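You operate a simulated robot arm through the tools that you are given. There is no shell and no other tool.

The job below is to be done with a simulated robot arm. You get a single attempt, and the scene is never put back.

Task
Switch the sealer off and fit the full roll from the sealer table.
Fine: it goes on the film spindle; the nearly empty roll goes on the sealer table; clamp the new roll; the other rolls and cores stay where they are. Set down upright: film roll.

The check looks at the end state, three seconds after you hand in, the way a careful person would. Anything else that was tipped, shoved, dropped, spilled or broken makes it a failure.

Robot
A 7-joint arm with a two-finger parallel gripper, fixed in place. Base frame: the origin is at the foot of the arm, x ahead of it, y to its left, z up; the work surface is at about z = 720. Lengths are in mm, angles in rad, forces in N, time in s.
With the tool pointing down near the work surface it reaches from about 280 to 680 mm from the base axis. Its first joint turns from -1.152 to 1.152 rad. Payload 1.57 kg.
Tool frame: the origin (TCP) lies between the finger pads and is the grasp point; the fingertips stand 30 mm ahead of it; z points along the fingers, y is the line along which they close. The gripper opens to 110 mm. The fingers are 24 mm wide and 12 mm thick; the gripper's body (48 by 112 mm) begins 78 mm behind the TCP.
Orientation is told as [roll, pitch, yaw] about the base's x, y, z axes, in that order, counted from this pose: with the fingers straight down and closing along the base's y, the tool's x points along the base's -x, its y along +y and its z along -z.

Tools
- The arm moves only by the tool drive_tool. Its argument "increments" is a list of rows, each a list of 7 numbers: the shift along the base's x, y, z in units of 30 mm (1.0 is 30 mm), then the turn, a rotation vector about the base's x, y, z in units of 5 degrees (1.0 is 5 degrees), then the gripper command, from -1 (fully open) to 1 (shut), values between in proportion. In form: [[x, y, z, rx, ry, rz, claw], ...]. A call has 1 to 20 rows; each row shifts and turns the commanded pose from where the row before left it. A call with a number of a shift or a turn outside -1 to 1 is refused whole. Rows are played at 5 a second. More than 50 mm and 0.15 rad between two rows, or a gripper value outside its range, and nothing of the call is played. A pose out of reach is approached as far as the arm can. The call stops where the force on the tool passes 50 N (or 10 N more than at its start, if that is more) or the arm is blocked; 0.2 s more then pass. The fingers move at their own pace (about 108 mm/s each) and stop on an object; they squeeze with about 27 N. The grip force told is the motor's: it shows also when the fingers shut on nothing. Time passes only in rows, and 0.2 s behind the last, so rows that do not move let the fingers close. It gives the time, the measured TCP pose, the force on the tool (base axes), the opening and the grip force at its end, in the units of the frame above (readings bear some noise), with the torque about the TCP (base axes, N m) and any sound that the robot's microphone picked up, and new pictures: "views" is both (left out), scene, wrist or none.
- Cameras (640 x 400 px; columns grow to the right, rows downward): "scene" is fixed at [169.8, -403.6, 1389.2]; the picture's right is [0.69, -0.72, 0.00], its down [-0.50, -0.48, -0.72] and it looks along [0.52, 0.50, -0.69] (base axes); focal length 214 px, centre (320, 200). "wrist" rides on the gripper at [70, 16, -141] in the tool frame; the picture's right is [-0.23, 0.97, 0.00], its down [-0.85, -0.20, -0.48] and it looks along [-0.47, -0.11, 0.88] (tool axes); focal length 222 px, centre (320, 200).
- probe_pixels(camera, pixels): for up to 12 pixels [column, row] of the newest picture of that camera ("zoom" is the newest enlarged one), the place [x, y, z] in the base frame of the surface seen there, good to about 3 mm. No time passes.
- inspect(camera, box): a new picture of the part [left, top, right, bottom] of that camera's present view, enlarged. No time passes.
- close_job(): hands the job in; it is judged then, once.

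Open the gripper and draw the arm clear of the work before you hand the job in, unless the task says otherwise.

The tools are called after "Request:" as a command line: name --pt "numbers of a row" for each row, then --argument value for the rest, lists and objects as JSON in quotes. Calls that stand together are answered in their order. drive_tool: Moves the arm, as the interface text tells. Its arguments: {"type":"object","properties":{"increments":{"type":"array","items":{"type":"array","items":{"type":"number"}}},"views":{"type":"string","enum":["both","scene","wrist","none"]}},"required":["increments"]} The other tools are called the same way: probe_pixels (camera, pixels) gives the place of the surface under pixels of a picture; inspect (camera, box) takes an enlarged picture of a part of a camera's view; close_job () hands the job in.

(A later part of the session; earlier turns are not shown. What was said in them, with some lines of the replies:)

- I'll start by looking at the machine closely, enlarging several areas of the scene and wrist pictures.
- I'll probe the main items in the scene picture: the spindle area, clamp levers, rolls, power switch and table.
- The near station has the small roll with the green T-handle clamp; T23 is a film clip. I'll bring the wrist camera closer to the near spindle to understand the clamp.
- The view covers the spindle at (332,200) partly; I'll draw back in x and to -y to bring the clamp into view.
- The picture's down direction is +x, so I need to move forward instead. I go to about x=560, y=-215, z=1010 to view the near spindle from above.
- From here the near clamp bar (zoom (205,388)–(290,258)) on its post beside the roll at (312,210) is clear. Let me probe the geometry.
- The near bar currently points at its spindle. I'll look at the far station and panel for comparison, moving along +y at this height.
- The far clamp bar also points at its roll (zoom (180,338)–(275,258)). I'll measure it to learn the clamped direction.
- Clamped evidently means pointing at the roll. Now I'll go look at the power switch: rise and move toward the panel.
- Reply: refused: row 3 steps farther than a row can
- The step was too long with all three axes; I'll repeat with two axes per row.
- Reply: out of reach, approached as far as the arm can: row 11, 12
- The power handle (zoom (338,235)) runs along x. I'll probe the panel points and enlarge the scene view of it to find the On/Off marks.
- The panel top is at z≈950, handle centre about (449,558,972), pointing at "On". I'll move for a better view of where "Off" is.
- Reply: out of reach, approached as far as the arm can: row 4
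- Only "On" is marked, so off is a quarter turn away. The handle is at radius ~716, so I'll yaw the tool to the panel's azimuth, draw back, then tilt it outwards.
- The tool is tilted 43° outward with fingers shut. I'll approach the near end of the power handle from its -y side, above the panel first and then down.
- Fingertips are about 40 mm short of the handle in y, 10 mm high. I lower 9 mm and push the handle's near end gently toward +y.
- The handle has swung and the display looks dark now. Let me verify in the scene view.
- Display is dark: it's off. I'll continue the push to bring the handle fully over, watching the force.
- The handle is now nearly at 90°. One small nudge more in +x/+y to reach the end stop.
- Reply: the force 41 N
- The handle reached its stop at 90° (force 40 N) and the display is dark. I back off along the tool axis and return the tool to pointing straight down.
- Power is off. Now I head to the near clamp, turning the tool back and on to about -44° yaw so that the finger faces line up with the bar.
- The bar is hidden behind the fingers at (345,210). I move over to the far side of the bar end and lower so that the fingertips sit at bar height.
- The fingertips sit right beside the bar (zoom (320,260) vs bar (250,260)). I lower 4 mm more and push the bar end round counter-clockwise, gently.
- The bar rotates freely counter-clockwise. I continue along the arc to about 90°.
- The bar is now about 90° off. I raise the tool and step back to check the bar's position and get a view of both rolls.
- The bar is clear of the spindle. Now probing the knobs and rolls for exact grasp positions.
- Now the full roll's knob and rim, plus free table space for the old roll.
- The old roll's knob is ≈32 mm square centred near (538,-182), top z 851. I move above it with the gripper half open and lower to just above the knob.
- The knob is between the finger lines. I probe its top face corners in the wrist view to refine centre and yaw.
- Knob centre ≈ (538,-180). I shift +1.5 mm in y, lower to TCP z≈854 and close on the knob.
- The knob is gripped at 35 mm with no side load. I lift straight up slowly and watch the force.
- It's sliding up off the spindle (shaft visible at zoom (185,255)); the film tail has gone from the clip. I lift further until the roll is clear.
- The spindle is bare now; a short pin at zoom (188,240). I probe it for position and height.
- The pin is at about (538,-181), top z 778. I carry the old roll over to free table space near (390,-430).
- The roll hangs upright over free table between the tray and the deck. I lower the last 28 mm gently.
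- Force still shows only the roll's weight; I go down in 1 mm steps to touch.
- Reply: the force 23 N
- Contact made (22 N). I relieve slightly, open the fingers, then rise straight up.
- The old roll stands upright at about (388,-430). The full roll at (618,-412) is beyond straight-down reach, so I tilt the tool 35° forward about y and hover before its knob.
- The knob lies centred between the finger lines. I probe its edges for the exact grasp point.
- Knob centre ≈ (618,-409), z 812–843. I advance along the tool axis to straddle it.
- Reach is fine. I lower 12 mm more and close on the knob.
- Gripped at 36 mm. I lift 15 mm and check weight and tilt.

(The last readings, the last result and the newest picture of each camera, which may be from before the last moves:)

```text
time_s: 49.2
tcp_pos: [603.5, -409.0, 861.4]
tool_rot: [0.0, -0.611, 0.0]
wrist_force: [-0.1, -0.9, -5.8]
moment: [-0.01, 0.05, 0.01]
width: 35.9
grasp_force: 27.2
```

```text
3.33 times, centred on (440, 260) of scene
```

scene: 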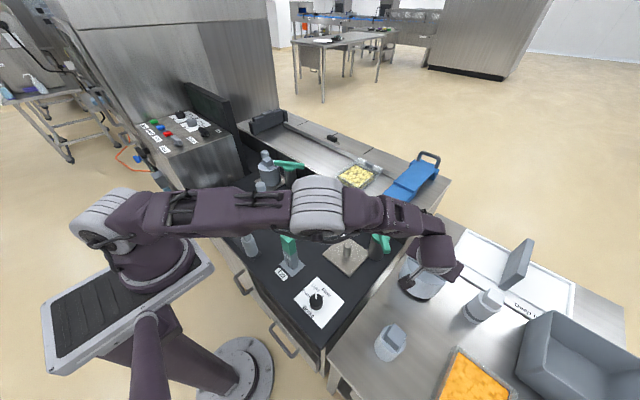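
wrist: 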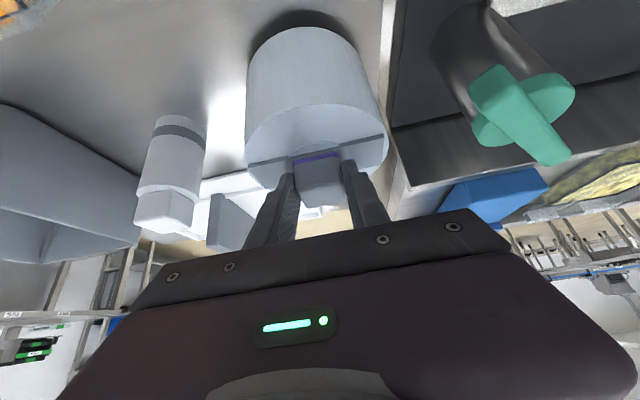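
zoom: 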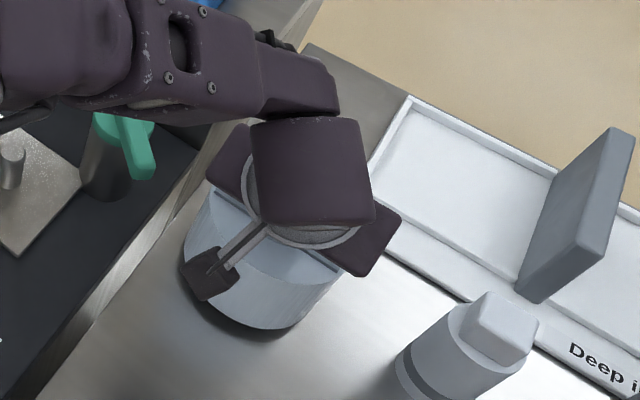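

Weight about 5.8 N and the roll hangs upright. I draw it inward (toward -x) low over the free table, then lift above everything.

Request:
drive_tool --pt "0 0 0.4 0 0 0 1" --pt "-0.6 0 0.2 0 0 0 1" --pt "-0.8 0.1 0.2 0 0 0 1" --pt "-0.8 0.1 0.3 0 0 0 1" --pt "-0.8 0.1 0.4 0 0 0 1" --pt "-0.6 0.1 0.6 0 0 0 1" --pt "-0.4 0 0.8 0 0 0 1" --pt "0 0 0.8 0 0 0 1" --pt "0 0 0.6 0 0 0 1" --pt "0 0 0.2 0 0 0 1" --pt "0 0 0 0 0 0 1"

```text
time_s: 51.6
tcp_pos: [484.1, -396.9, 998.5]
tool_rot: [-0.002, -0.61, 0.002]
wrist_force: [0.5, -0.1, -5.8]
moment: [-0.01, 0.08, -0.01]
width: 35.8
grasp_force: 26.8
```

scene: 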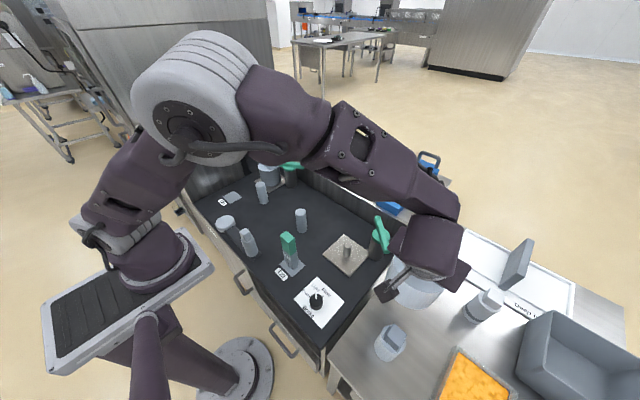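
wrist: 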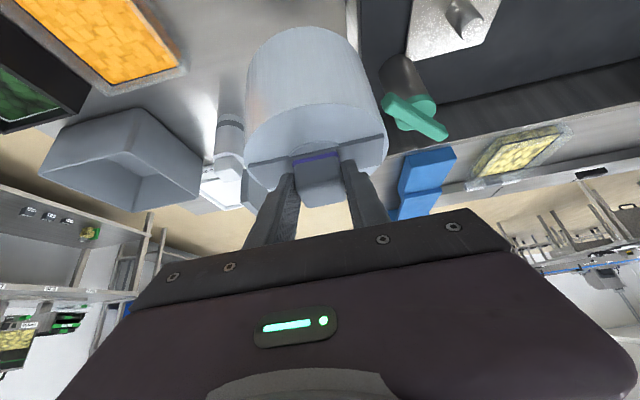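

Now I carry it along +y past the clamp and then to over the pin, staying high.

Request:
drive_tool --pt "0 0.9 0 0 0 0 1" --pt "0 0.9 0 0 0 0 1" --pt "0 0.9 0 0 0 0 1" --pt "0 0.9 0 0 0 0 1" --pt "0 0.9 0 0 0 0 1" --pt "0 0.9 0 0 0 0 1" --pt "0 0.9 0 0 0 0 1" --pt "0.3 0.9 0 0 0 0 1" --pt "0.5 0 0 0 0 0 1" --pt "0.57 0 0 0 0 0 1" --pt "0 0 0 0 0 0 1"

Request:
inspect --camera "scene" --box '[290, 170, 450, 290]'

Request:
inspect --camera "wrist" --box '[200, 0, 440, 200]'

```text
time_s: 54.0
tcp_pos: [525.9, -182.5, 999.4]
tool_rot: [-0.001, -0.611, 0.0]
wrist_force: [0.3, -0.4, -6.0]
moment: [-0.02, 0.1, -0.04]
width: 36.0
grasp_force: 27.1
```

scene: 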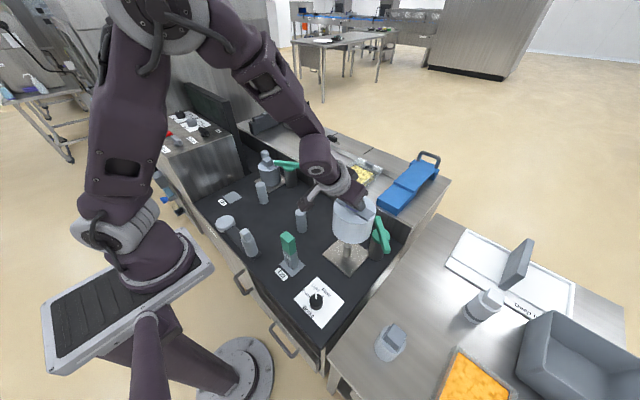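
wrist: 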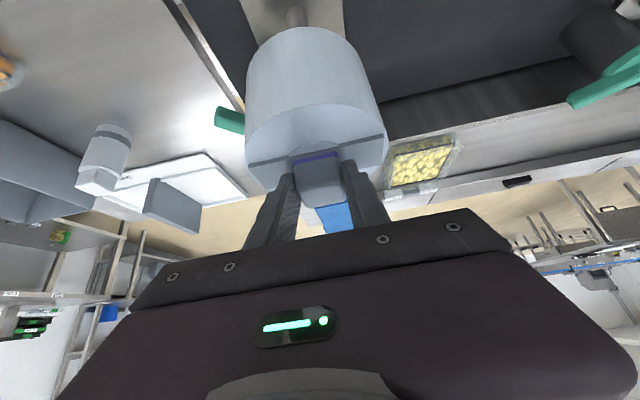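

```text
3.33 times, centred on (370, 230) of scene
```

zoom: 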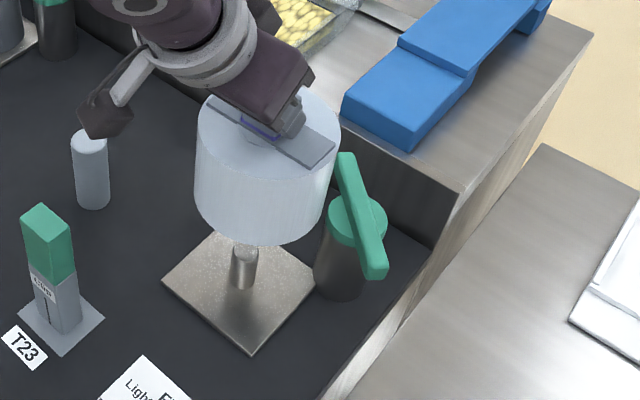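

```text
2.00 times, centred on (320, 100) of wrist
```

zoom: 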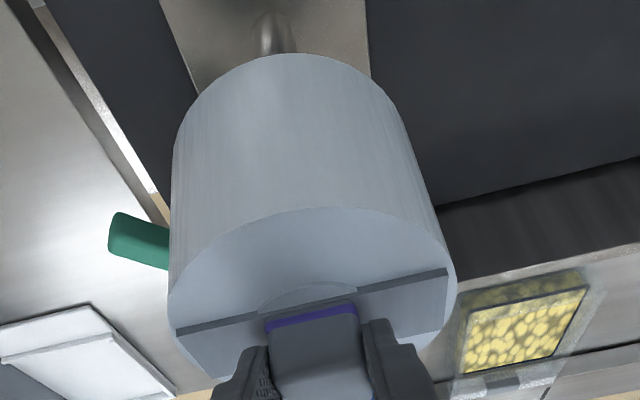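

I measure the held roll's axis by probing its rim and cross-bar in the wrist zoom, and in the scene.

Request:
probe_pixels --camera "zoom" --pixels '[[318, 212], [200, 330], [230, 325], [430, 285], [444, 273], [178, 332], [172, 290], [450, 260], [270, 62], [280, 40], [250, 350], [420, 300]]'

Request:
probe_pixels --camera "scene" --pixels '[[351, 202], [389, 217], [386, 219], [355, 200], [350, 210], [382, 228], [340, 214], [375, 230], [363, 247], [364, 250]]'

```text
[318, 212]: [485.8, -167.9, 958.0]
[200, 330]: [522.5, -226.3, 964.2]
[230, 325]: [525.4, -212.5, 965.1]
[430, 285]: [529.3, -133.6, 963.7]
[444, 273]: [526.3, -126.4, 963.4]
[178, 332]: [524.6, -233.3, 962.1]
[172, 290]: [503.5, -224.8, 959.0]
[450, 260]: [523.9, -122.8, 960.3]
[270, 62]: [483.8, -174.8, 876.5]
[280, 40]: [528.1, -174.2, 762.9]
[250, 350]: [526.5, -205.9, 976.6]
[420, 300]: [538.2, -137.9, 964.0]
```

```text
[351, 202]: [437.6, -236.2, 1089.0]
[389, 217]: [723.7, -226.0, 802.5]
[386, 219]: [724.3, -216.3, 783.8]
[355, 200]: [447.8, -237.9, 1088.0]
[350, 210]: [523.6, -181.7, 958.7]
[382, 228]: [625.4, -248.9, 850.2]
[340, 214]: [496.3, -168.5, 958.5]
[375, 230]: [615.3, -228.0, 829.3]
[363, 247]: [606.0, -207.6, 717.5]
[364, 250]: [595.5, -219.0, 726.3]
```

The roll's axis works out at ≈(538.5,-180), matching the pin. I lower to just above the pin top and look again.

Request:
drive_tool --pt "0 0 -0.9 0 0 0 1" --pt "0 0 -0.9 0 0 0 1" --pt "0 0 -0.8 0 0 0 1" --pt "0 0 0 0 0 0 1"

Request:
inspect --camera "scene" --box '[290, 170, 450, 290]'

Request:
inspect --camera "wrist" --box '[200, 0, 440, 200]'

```text
time_s: 55.0
tcp_pos: [525.7, -181.5, 920.6]
tool_rot: [-0.002, -0.611, 0.001]
wrist_force: [-0.1, -0.4, -5.9]
moment: [-0.02, 0.09, 0.01]
width: 35.7
grasp_force: 27.3
```

scene: 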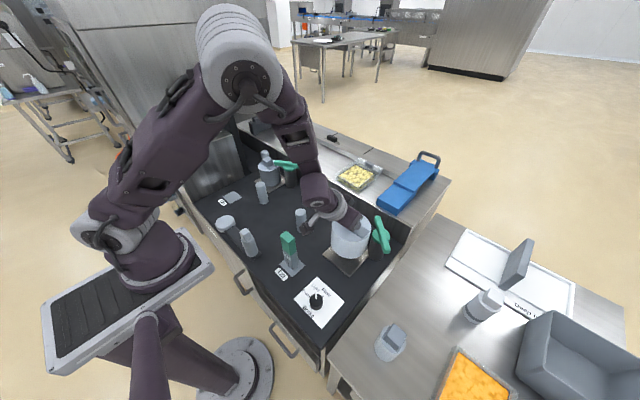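
wrist: 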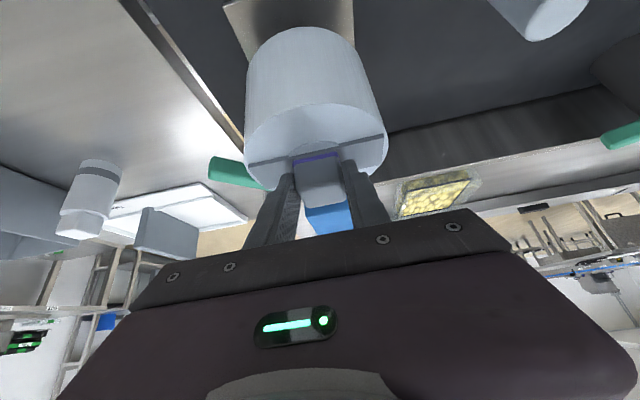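

```text
3.33 times, centred on (370, 230) of scene
```

zoom: 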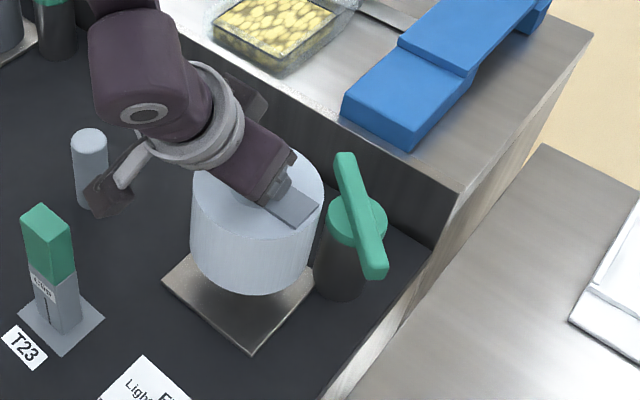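

```text
2.00 times, centred on (320, 100) of wrist
```

zoom: 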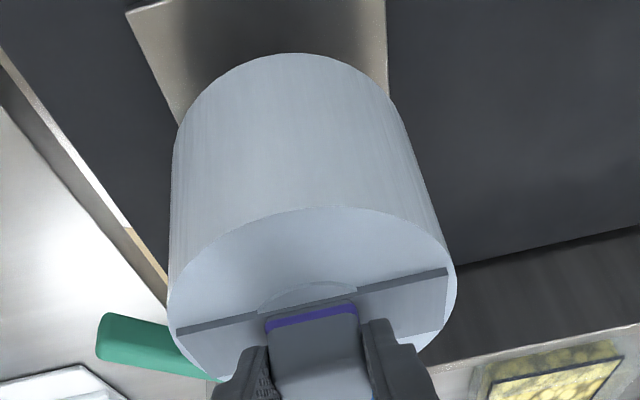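

The bottom is ~13 mm above the pin. I descend slowly and watch for contact.

Request:
drive_tool --pt "0 0 -0.2 0 0 0 1" --pt "0 0 -0.2 0 0 0 1" --pt "0 0 -0.15 0 0 0 1" --pt "0 0 -0.1 0 0 0 1" --views "none"

```text
time_s: 56.0
tcp_pos: [526.0, -181.6, 901.2]
tool_rot: [0.0, -0.612, 0.002]
wrist_force: [-0.8, 0.5, -5.1]
moment: [-0.01, 0.06, 0.01]
width: 35.7
grasp_force: 26.8
```

The bottom (≈772) is already below the pin top with no contact force: the pin is in the bore. I continue downward.

Request:
drive_tool --pt "0 0 -0.3 0 0 0 1" --pt "0 0 -0.3 0 0 0 1" --pt "0 0 -0.3 0 0 0 1" --pt "0 0 -0.3 0 0 0 1"

Request:
inspect --camera "scene" --box '[290, 170, 450, 290]'

```text
time_s: 57.0
tcp_pos: [524.8, -181.5, 865.1]
tool_rot: [-0.002, -0.611, -0.001]
wrist_force: [0.3, 0.7, -5.5]
moment: [-0.02, 0.06, 0.0]
width: 35.8
grasp_force: 26.9
```

scene: 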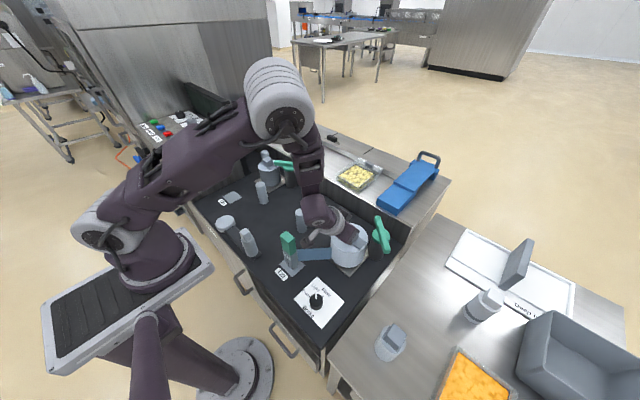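
wrist: 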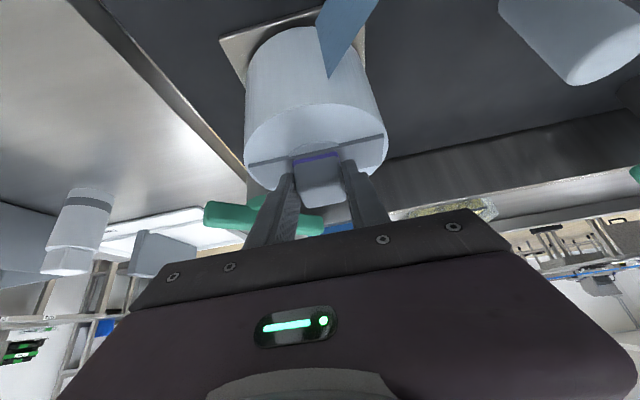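

```text
3.33 times, centred on (370, 230) of scene
```

zoom: 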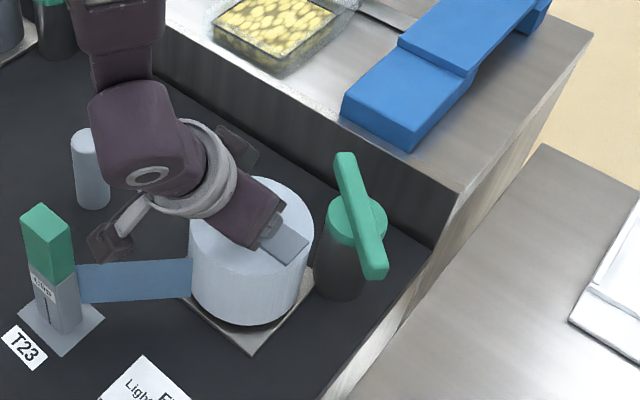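

The film strip has reappeared from the clip to the new roll. About 9 mm remain; I go down in fine steps to seat it.

Request:
drive_tool --pt "0 0 -0.15 0 0 0 1" --pt "0 0 -0.08 0 0 0 1" --pt "0 0 -0.04 0 0 0 1" --views "none"

```text
time_s: 57.8
tcp_pos: [525.2, -180.4, 856.5]
tool_rot: [-0.002, -0.614, 0.002]
wrist_force: [0.6, 0.2, -5.8]
moment: [-0.01, 0.09, -0.02]
width: 35.6
grasp_force: 26.9
```

Still only weight; 1 mm steps now.

Request:
drive_tool --pt "0 0 -0.04 0 0 0 1" --pt "0 0 -0.03 0 0 0 1" --views "none"

```text
time_s: 58.4
tcp_pos: [526.2, -179.4, 856.0]
tool_rot: [-0.004, -0.614, 0.002]
wrist_force: [-6.3, 0.8, 21.8]
moment: [0.35, -0.15, 0.22]
width: 35.6
grasp_force: 26.8
```

Seated (≈28 N contact change). I relieve, open the fingers and withdraw along the tool axis.

Request:
drive_tool --pt "0 0 0.04 0 0 0 1" --pt "0 0 0 0 0 0 0.2" --pt "0 0 0 0 0 0 -0.1" --pt "0 0 0 0 0 0 -0.1" --pt "-0.29 0 0.41 0 0 0 -0.1" --pt "-0.57 0 0.82 0 0 0 -0.1" --pt "-0.57 0 0.82 0 0 0 -0.1" --pt "-0.57 0 0.82 0 0 0 -0.1" --pt "-0.57 0 0.82 0 0 0 -0.1"

Request:
inspect --camera "scene" --box '[290, 170, 450, 290]'

Request:
inspect --camera "wrist" --box '[200, 0, 440, 200]'

```text
time_s: 60.4
tcp_pos: [450.3, -181.7, 966.2]
tool_rot: [-0.002, -0.611, -0.001]
wrist_force: [0.8, -0.1, 0.0]
moment: [-0.03, 0.01, 0.03]
width: 60.7
grasp_force: 0.0
```

scene: 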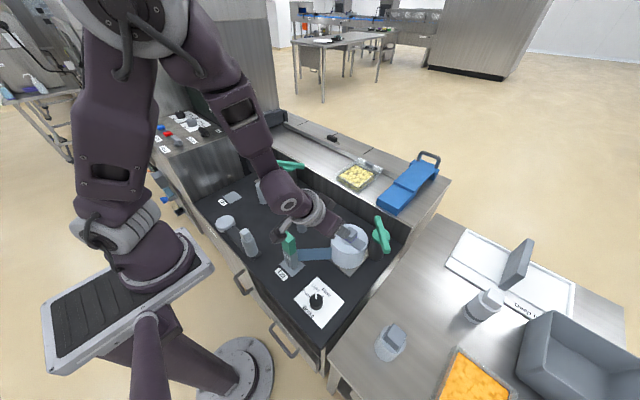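
wrist: 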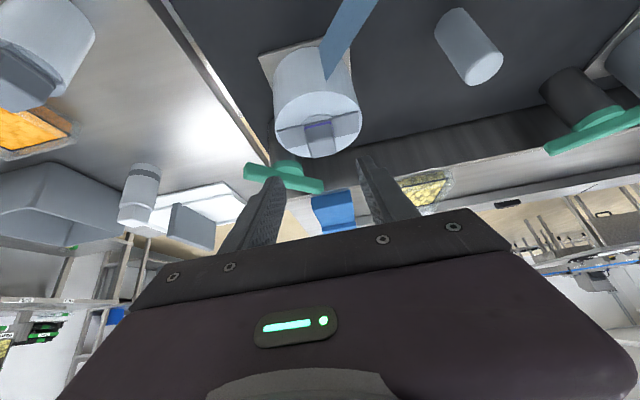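

```text
3.33 times, centred on (370, 230) of scene
```

zoom: 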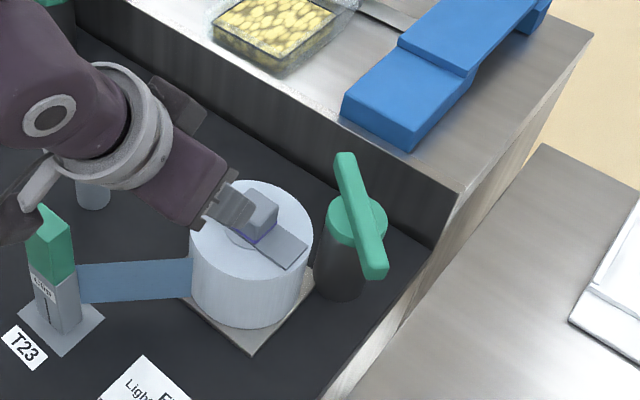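

```text
2.00 times, centred on (320, 100) of wrist
```

zoom: 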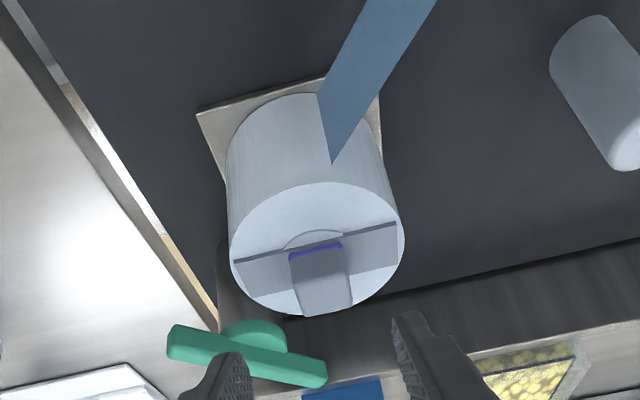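

The new roll sits on the spindle, knob free. Next I straighten the tool, yaw to +46° to match the bar, and hover above the bar's near end.

Request:
drive_tool --pt "0.2 -0.2 0.2 0 1 0 -0.1" --pt "0.2 -0.2 0.2 0 1 0 -0.1" --pt "0.2 -0.2 0.2 0 1 0 -0.1" --pt "0.2 -0.2 0.2 0 1 0 -0.1" --pt "0.2 -0.2 0 0 1 0 -0.1" --pt "0.2 -0.2 0 0 1 0 -0.1" --pt "0.2 -0.2 0 0 1 0 -0.1" --pt "0.3 -0.2 0 0 0 1 -0.1" --pt "0.3 -0.2 0 0 0 1 -0.1" --pt "0.3 -0.2 0 0 0 1 -0.1" --pt "0.3 -0.2 0 0 0 1 -0.1" --pt "0.3 -0.2 0 0 0 1 -0.1" --pt "0.3 -0.2 0 0 0 1 -0.1" --pt "0.3 -0.2 0 0 0 1 -0.1" --pt "0.3 -0.2 0 0 0 1 -0.1" --pt "0.3 -0.2 0 0 0 1 -0.1" --pt "0.1 -0.2 0 0 0 0.2 -0.1"

Request:
inspect --camera "scene" --box '[310, 180, 450, 290]'

Request:
inspect --camera "wrist" --box '[200, 50, 440, 250]'

```text
time_s: 64.0
tcp_pos: [575.2, -283.0, 991.5]
tool_rot: [-0.003, -0.002, 0.808]
wrist_force: [0.8, -0.2, -0.5]
moment: [0.02, -0.02, 0.0]
width: 60.4
grasp_force: 0.1
```

scene: 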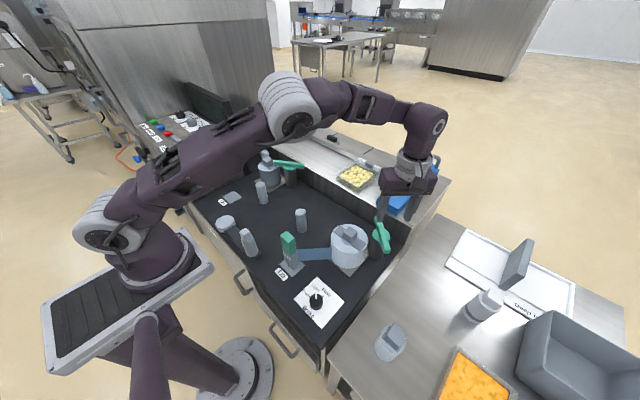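
wrist: 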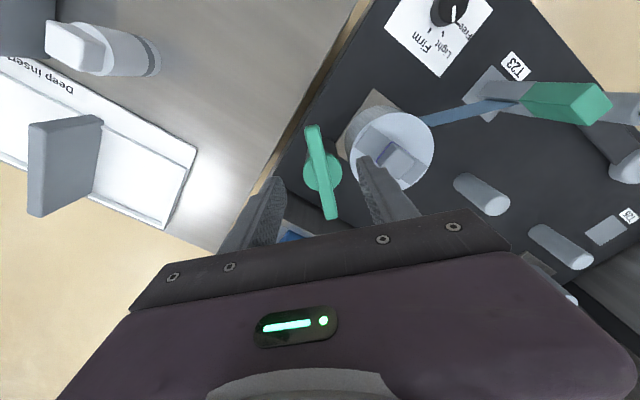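

```text
3.64 times, centred on (380, 235) of scene
```

zoom: 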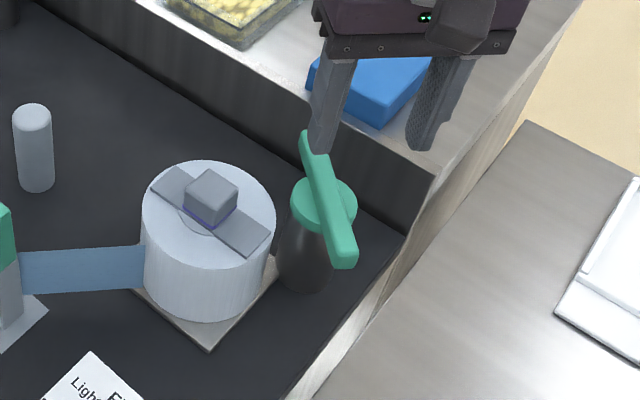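

```text
2.00 times, centred on (320, 150) of wrist
```

zoom: 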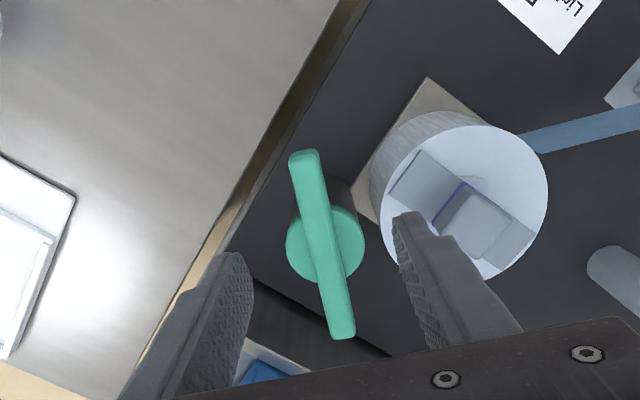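

A clear view of the bar (zoom (303,155)–(343,335)). I probe its ends, edges, and pivot, and the roll top.

Request:
probe_pixels --camera "zoom" --pixels '[[303, 158], [341, 330], [322, 245], [308, 245], [333, 242], [300, 200], [324, 197], [296, 225], [356, 225], [345, 280], [475, 220], [535, 190]]'

```text
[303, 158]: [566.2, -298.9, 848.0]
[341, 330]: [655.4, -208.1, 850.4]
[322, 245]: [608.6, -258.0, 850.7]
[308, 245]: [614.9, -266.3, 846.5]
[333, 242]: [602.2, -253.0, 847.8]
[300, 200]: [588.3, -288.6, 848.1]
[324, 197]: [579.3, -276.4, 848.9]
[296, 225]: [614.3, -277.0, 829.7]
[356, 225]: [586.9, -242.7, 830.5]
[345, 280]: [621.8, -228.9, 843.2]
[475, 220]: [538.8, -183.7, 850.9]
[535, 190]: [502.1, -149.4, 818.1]
```

The bar is at 225.5°, pivot ≈(609.5,-252), so I put the open fingers astride it at (583,-279) with tips at z≈836, then narrow to a loose fork.

Request:
drive_tool --pt "0.26 0.13 0 0 0 0 -0.1" --pt "0 0 -1 0 0 0 -0.1" --pt "0 0 -1 0 0 0 -0.1" --pt "0 0 -1 0 0 0 -0.1" --pt "0 0 -0.8 0 0 0 -0.1" --pt "0 0 -0.37 0 0 0 -0.1" --pt "0 0 0 0 0 0 0.42" --pt "0 0 0 0 0 0 0.42"

Request:
inspect --camera "wrist" --box '[200, 50, 440, 250]'

Request:
inspect --camera "scene" --box '[310, 180, 450, 290]'

```text
time_s: 65.8
tcp_pos: [583.1, -279.0, 864.5]
tool_rot: [-0.001, 0.001, 0.805]
wrist_force: [0.1, -0.3, 0.7]
moment: [-0.02, -0.02, 0.0]
width: 31.7
grasp_force: 0.2
```

scene: 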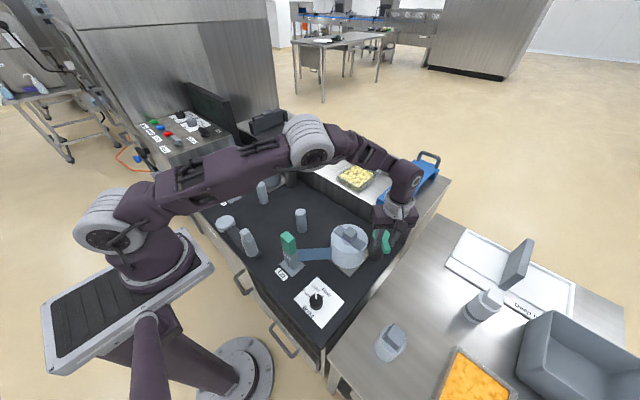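
wrist: 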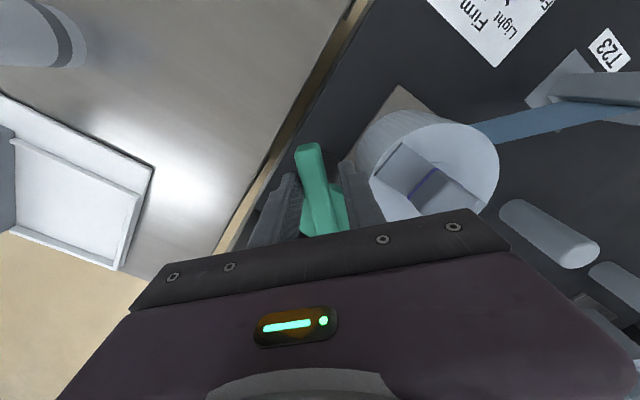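

```text
2.00 times, centred on (320, 150) of wrist
```

zoom: 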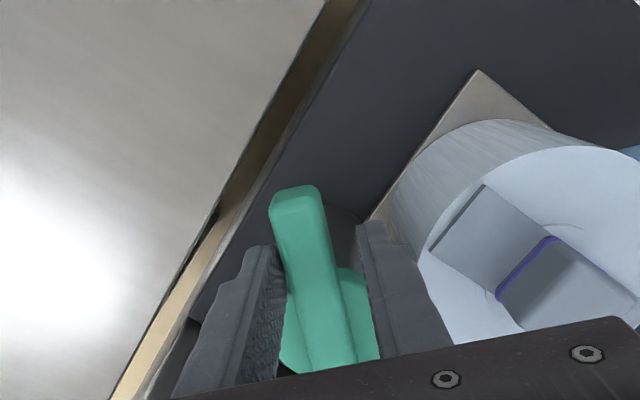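

```text
3.64 times, centred on (380, 235) of scene
```

zoom: 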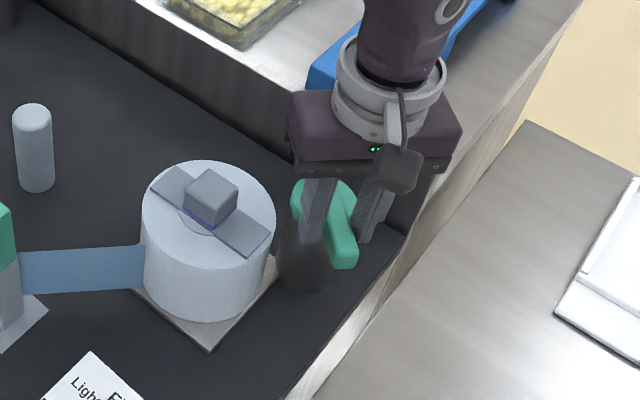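

The fork straddles the bar well. I swing it clockwise along the arc, first 45°.

Request:
drive_tool --pt "-0.0754 0.0808 0 0 0 -1 0.42" --pt "-0.068 0.0871 0 0 0 -1 0.42" --pt "-0.0602 0.0927 0 0 0 -1 0.42" --pt "-0.0519 0.0976 0 0 0 -1 0.42" --pt "-0.0432 0.1017 0 0 0 -1 0.42" --pt "-0.0341 0.1051 0 0 0 -1 0.42" --pt "-0.0249 0.1077 0 0 0 -1 0.42" --pt "-0.0154 0.1094 0 0 0 -1 0.42" --pt "-0.0058 0.1104 0 0 0 -1 0.42"

Request:
inspect --camera "wrist" --box '[200, 50, 440, 250]'

```text
time_s: 67.8
tcp_pos: [571.3, -251.4, 864.6]
tool_rot: [-0.002, -0.003, 0.019]
wrist_force: [0.2, -0.8, -0.3]
moment: [-0.03, -0.01, -0.02]
width: 32.4
grasp_force: 1.0
```

scene: 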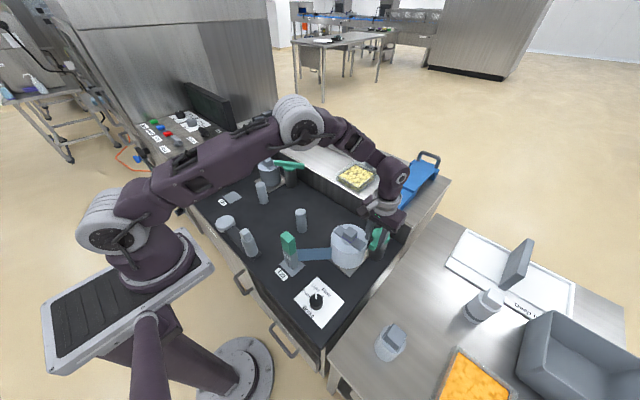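
wrist: 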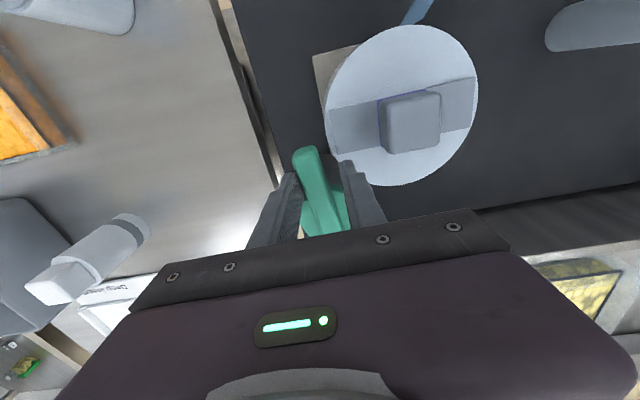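

```text
2.00 times, centred on (320, 150) of wrist
```

zoom: 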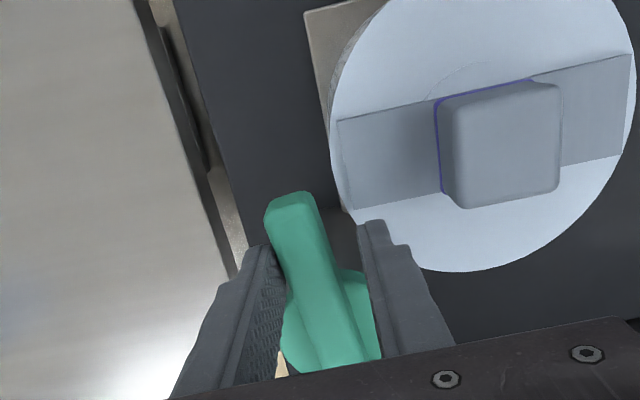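

Halfway round with no resistance, and fingers pass above the roll rim. I complete the other 45°.

Request:
drive_tool --pt "0.0039 0.1104 0 0 0 -1 0.42" --pt "0.0135 0.1097 0 0 0 -1 0.42" --pt "0.023 0.1081 0 0 0 -1 0.42" --pt "0.0323 0.1057 0 0 0 -1 0.42" --pt "0.0414 0.1025 0 0 0 -1 0.42" --pt "0.0502 0.0985 0 0 0 -1 0.42" --pt "0.0586 0.0937 0 0 0 -1 0.42" --pt "0.0665 0.0883 0 0 0 -1 0.42" --pt "0.0739 0.0821 0 0 0 -1 0.42"

Request:
inspect --camera "wrist" --box '[200, 50, 440, 250]'

Request:
inspect --camera "scene" --box '[310, 180, 450, 290]'

```text
time_s: 69.8
tcp_pos: [581.8, -225.7, 864.9]
tool_rot: [-0.001, 0.0, -0.769]
wrist_force: [-0.2, 0.4, -0.4]
moment: [0.0, -0.01, -0.01]
width: 32.4
grasp_force: 0.8
```

scene: 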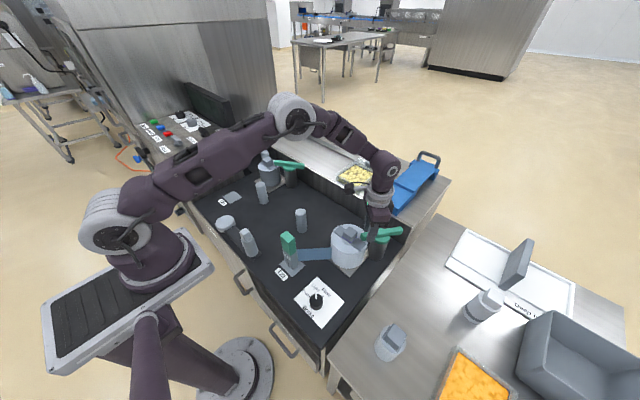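
wrist: 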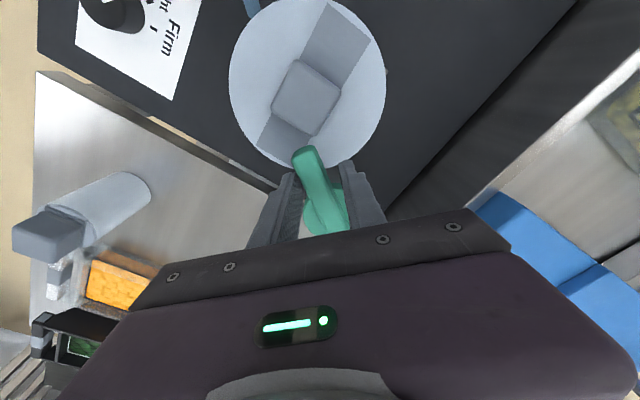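

```text
2.00 times, centred on (320, 150) of wrist
```

zoom: 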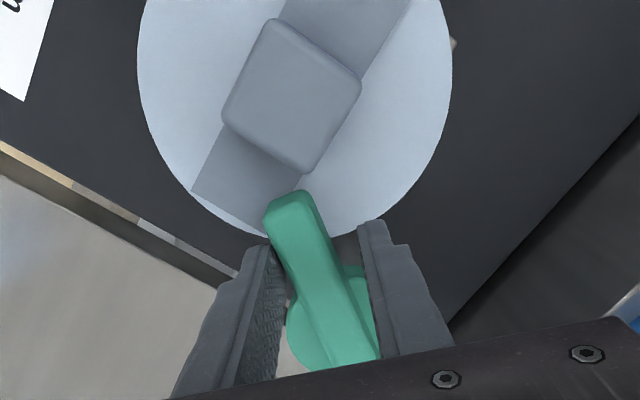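

```text
3.64 times, centred on (380, 235) of scene
```

zoom: 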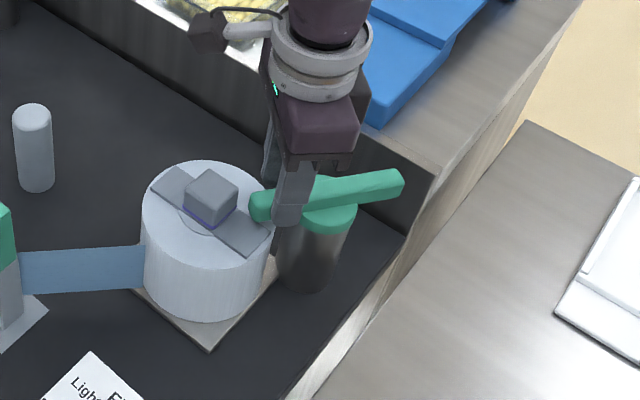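

The bar now reaches over the roll's rim. I close the fingers to square the bar to the tool's -44° yaw, then read the force.

Request:
drive_tool --pt "0 0 0 0 0 0 0.6" --pt "0 0 0 0 0 0 0.8" --pt "0 0 0 0 0 0 1"

Request:
inspect --camera "scene" --box '[310, 180, 450, 290]'

```text
time_s: 70.6
tcp_pos: [584.2, -223.6, 864.2]
tool_rot: [0.001, -0.002, -0.764]
wrist_force: [15.7, 10.6, -2.9]
moment: [-0.01, -0.1, 0.67]
width: 20.0
grasp_force: 33.3
```

scene: 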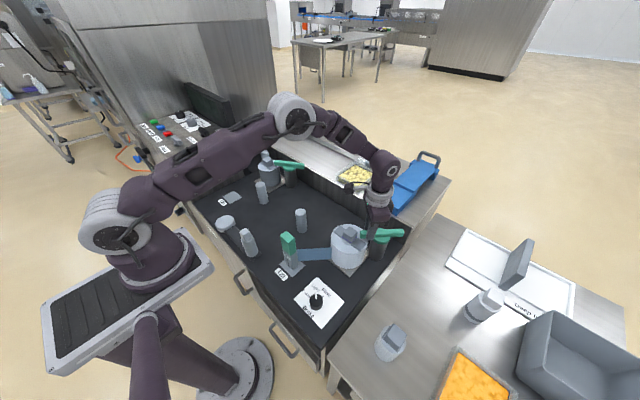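
wrist: 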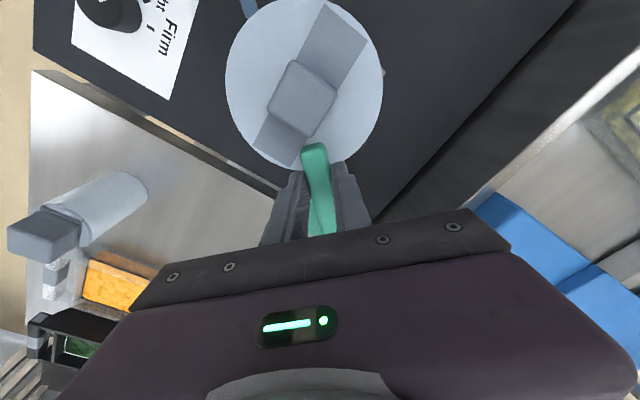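

```text
3.64 times, centred on (380, 235) of scene
```

zoom: 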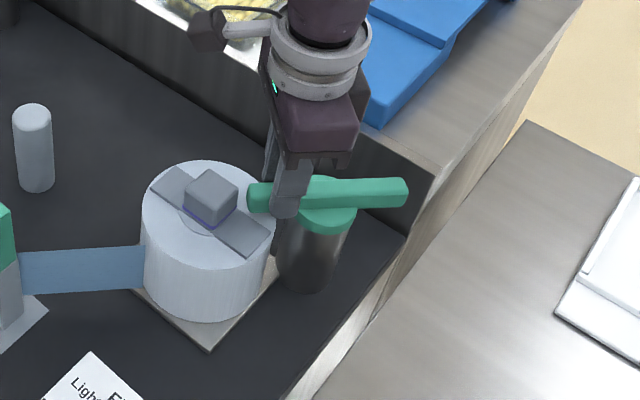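

Some resistance appeared (0.67 N·m about z) — likely near the stop. I open, rise straight up, and compare the bar's angle to the original.

Request:
drive_tool --pt "0 0 0 0 0 0 0.42" --pt "0 0 0 0 0 0 0.2" --pt "0 0 0.5 0 0 0 0.2" --pt "0 0 1 0 0 0 0.2" --pt "0 0 1 0 0 0 0.2" --pt "0 0 1 0 0 0 0" --pt "-0.5 0 1 0 0 0 0"

Request:
inspect --camera "scene" --box '[310, 190, 450, 290]'

Request:
inspect --camera "wrist" --box '[200, 50, 440, 250]'

```text
time_s: 72.2
tcp_pos: [565.7, -226.5, 999.2]
tool_rot: [-0.001, -0.001, -0.768]
wrist_force: [0.5, 0.2, 0.4]
moment: [0.01, -0.02, 0.01]
width: 55.1
grasp_force: 0.1
```

scene: 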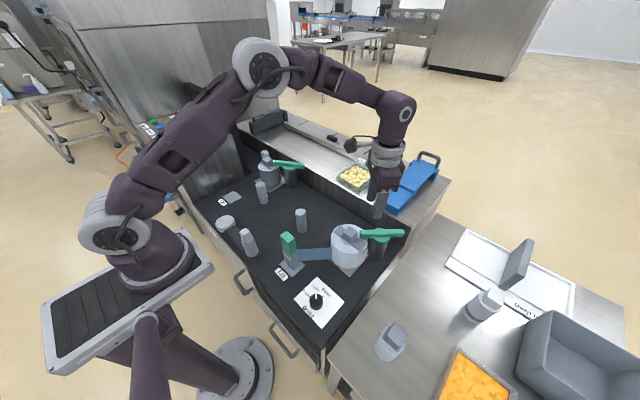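
wrist: 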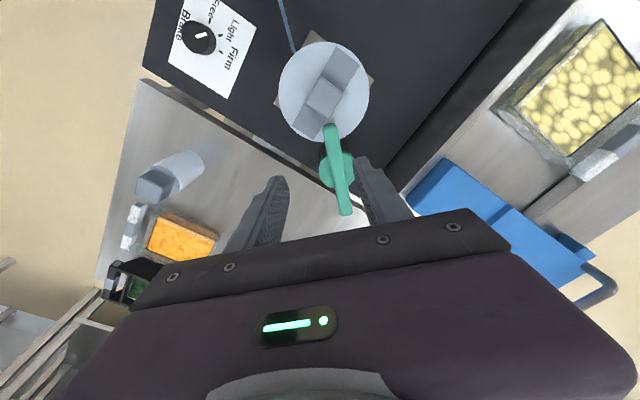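

```text
4.00 times, centred on (380, 240) of scene
```

zoom: 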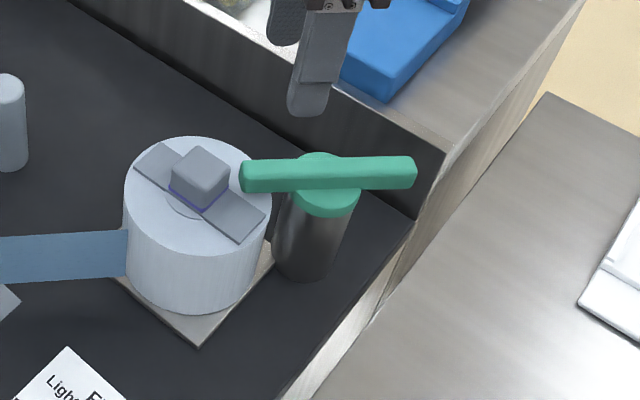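

```text
2.00 times, centred on (320, 150) of wrist
```

zoom: 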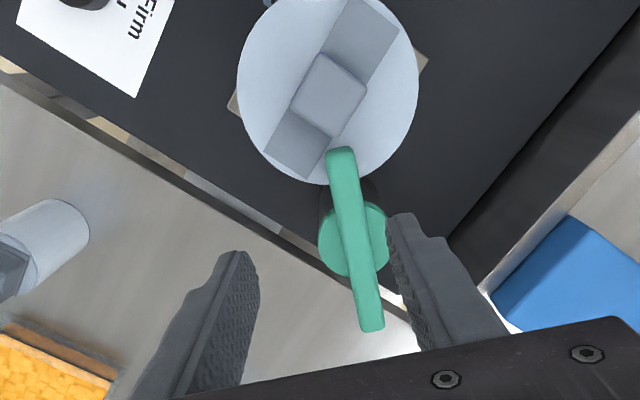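

The bar is back in exactly its original clamped position (zoom (240,175)–(415,172)), now overlapping the new roll's rim. I open the gripper fully and withdraw to the start pose for a final check.

Request:
drive_tool --pt "-0.5 0 1 0 0 0 0" --pt "-0.5 0 1 0 0 1 -0.5" --pt "-0.5 0 1 0 0 1 -1" --pt "-0.5 0.2 1 0 0 1 -1" --pt "-0.5 0.2 1 0 0 1 -1" --pt "-0.5 0.2 1 0 0 1 -1" --pt "-0.5 0.2 1 0 0 1 -1" --pt "-0.5 0.2 1 0 0 1 -1" --pt "-0.5 0.2 0 0 0 1 -1" --pt "-0.5 0.2 0 0 0 0.8 -1"

Request:
inspect --camera "scene" --box '[290, 200, 610, 400]'

Request:
inspect --camera "scene" --box '[100, 70, 300, 210]'

Request:
inspect --camera "wrist" --box '[200, 0, 560, 230]'

```text
time_s: 74.4
tcp_pos: [416.1, -181.4, 1239.3]
tool_rot: [-0.001, 0.0, 0.002]
wrist_force: [-0.8, -1.0, -0.2]
moment: [-0.02, -0.03, 0.03]
width: 109.9
grasp_force: 0.1
```

scene: 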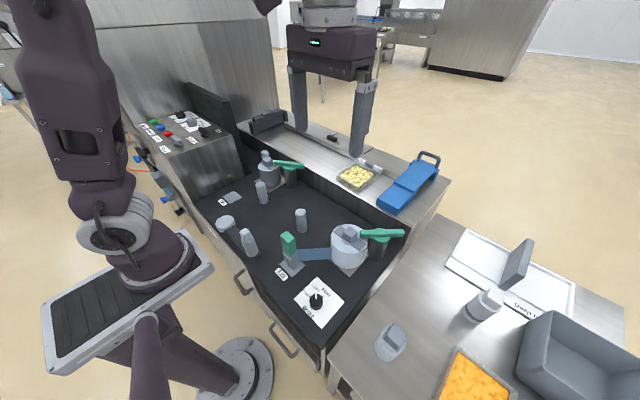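
wrist: 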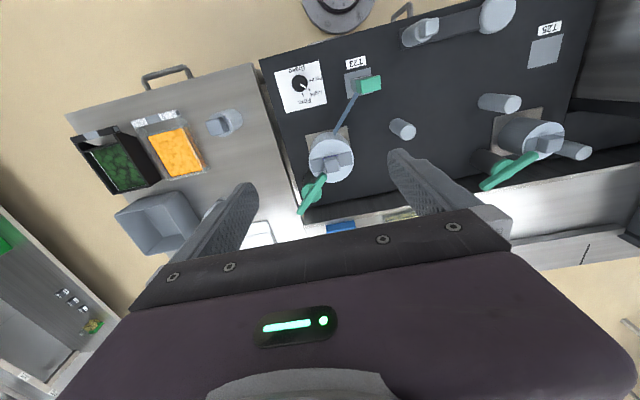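

```text
2.00 times, centred on (450, 300) of scene
```

zoom: 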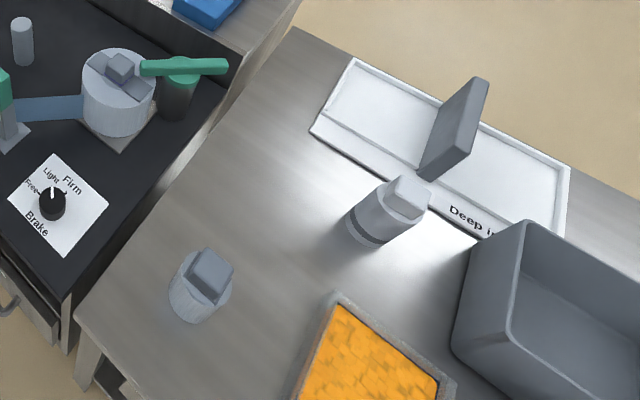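

```text
2.86 times, centred on (200, 140) of scene
```

zoom: 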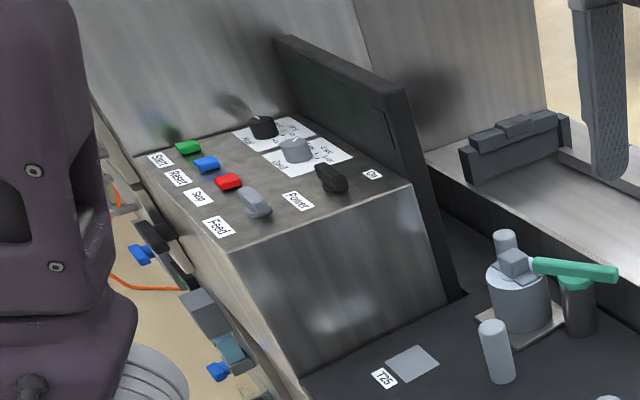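

```text
1.74 times, centred on (380, 115) of wrist
```

zoom: 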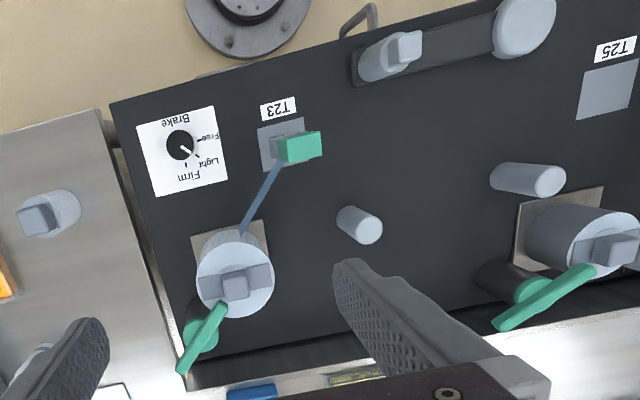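

The final pictures show everything in place. The display is dark with the power handle a quarter turn off "On". The full roll is on the spindle with its clamp bar over the rim, and the old roll stands upright on the sealer table. Nothing else has moved and the arm is clear with the gripper open, so I'm handing in.

Request:
close_job

```text
The job is handed in.
```

The sealer is switched off and the full roll is on the film spindle and clamped. I've handed the job in, but the tool gave no verdict.

- **Power:** I turned the power handle a quarter turn away from "On", to its stop. The display went dark and stayed dark.
- **Old roll:** The nearly empty roll stands upright on a clear part of the sealer table.
- **New roll:** The full roll is seated on the spindle, and the film strip now runs from the T23 clip to it.
- **Clamp:** "Clamped" was not marked anywhere. I took it as the bar pointing at the roll, as on the other station, and swung it back there. It now reaches over the new roll's rim.

I did not touch the other rolls and cores, the trays or the brake setting, and they look unmoved in the final pictures. The gripper is open and the arm is clear of the work.
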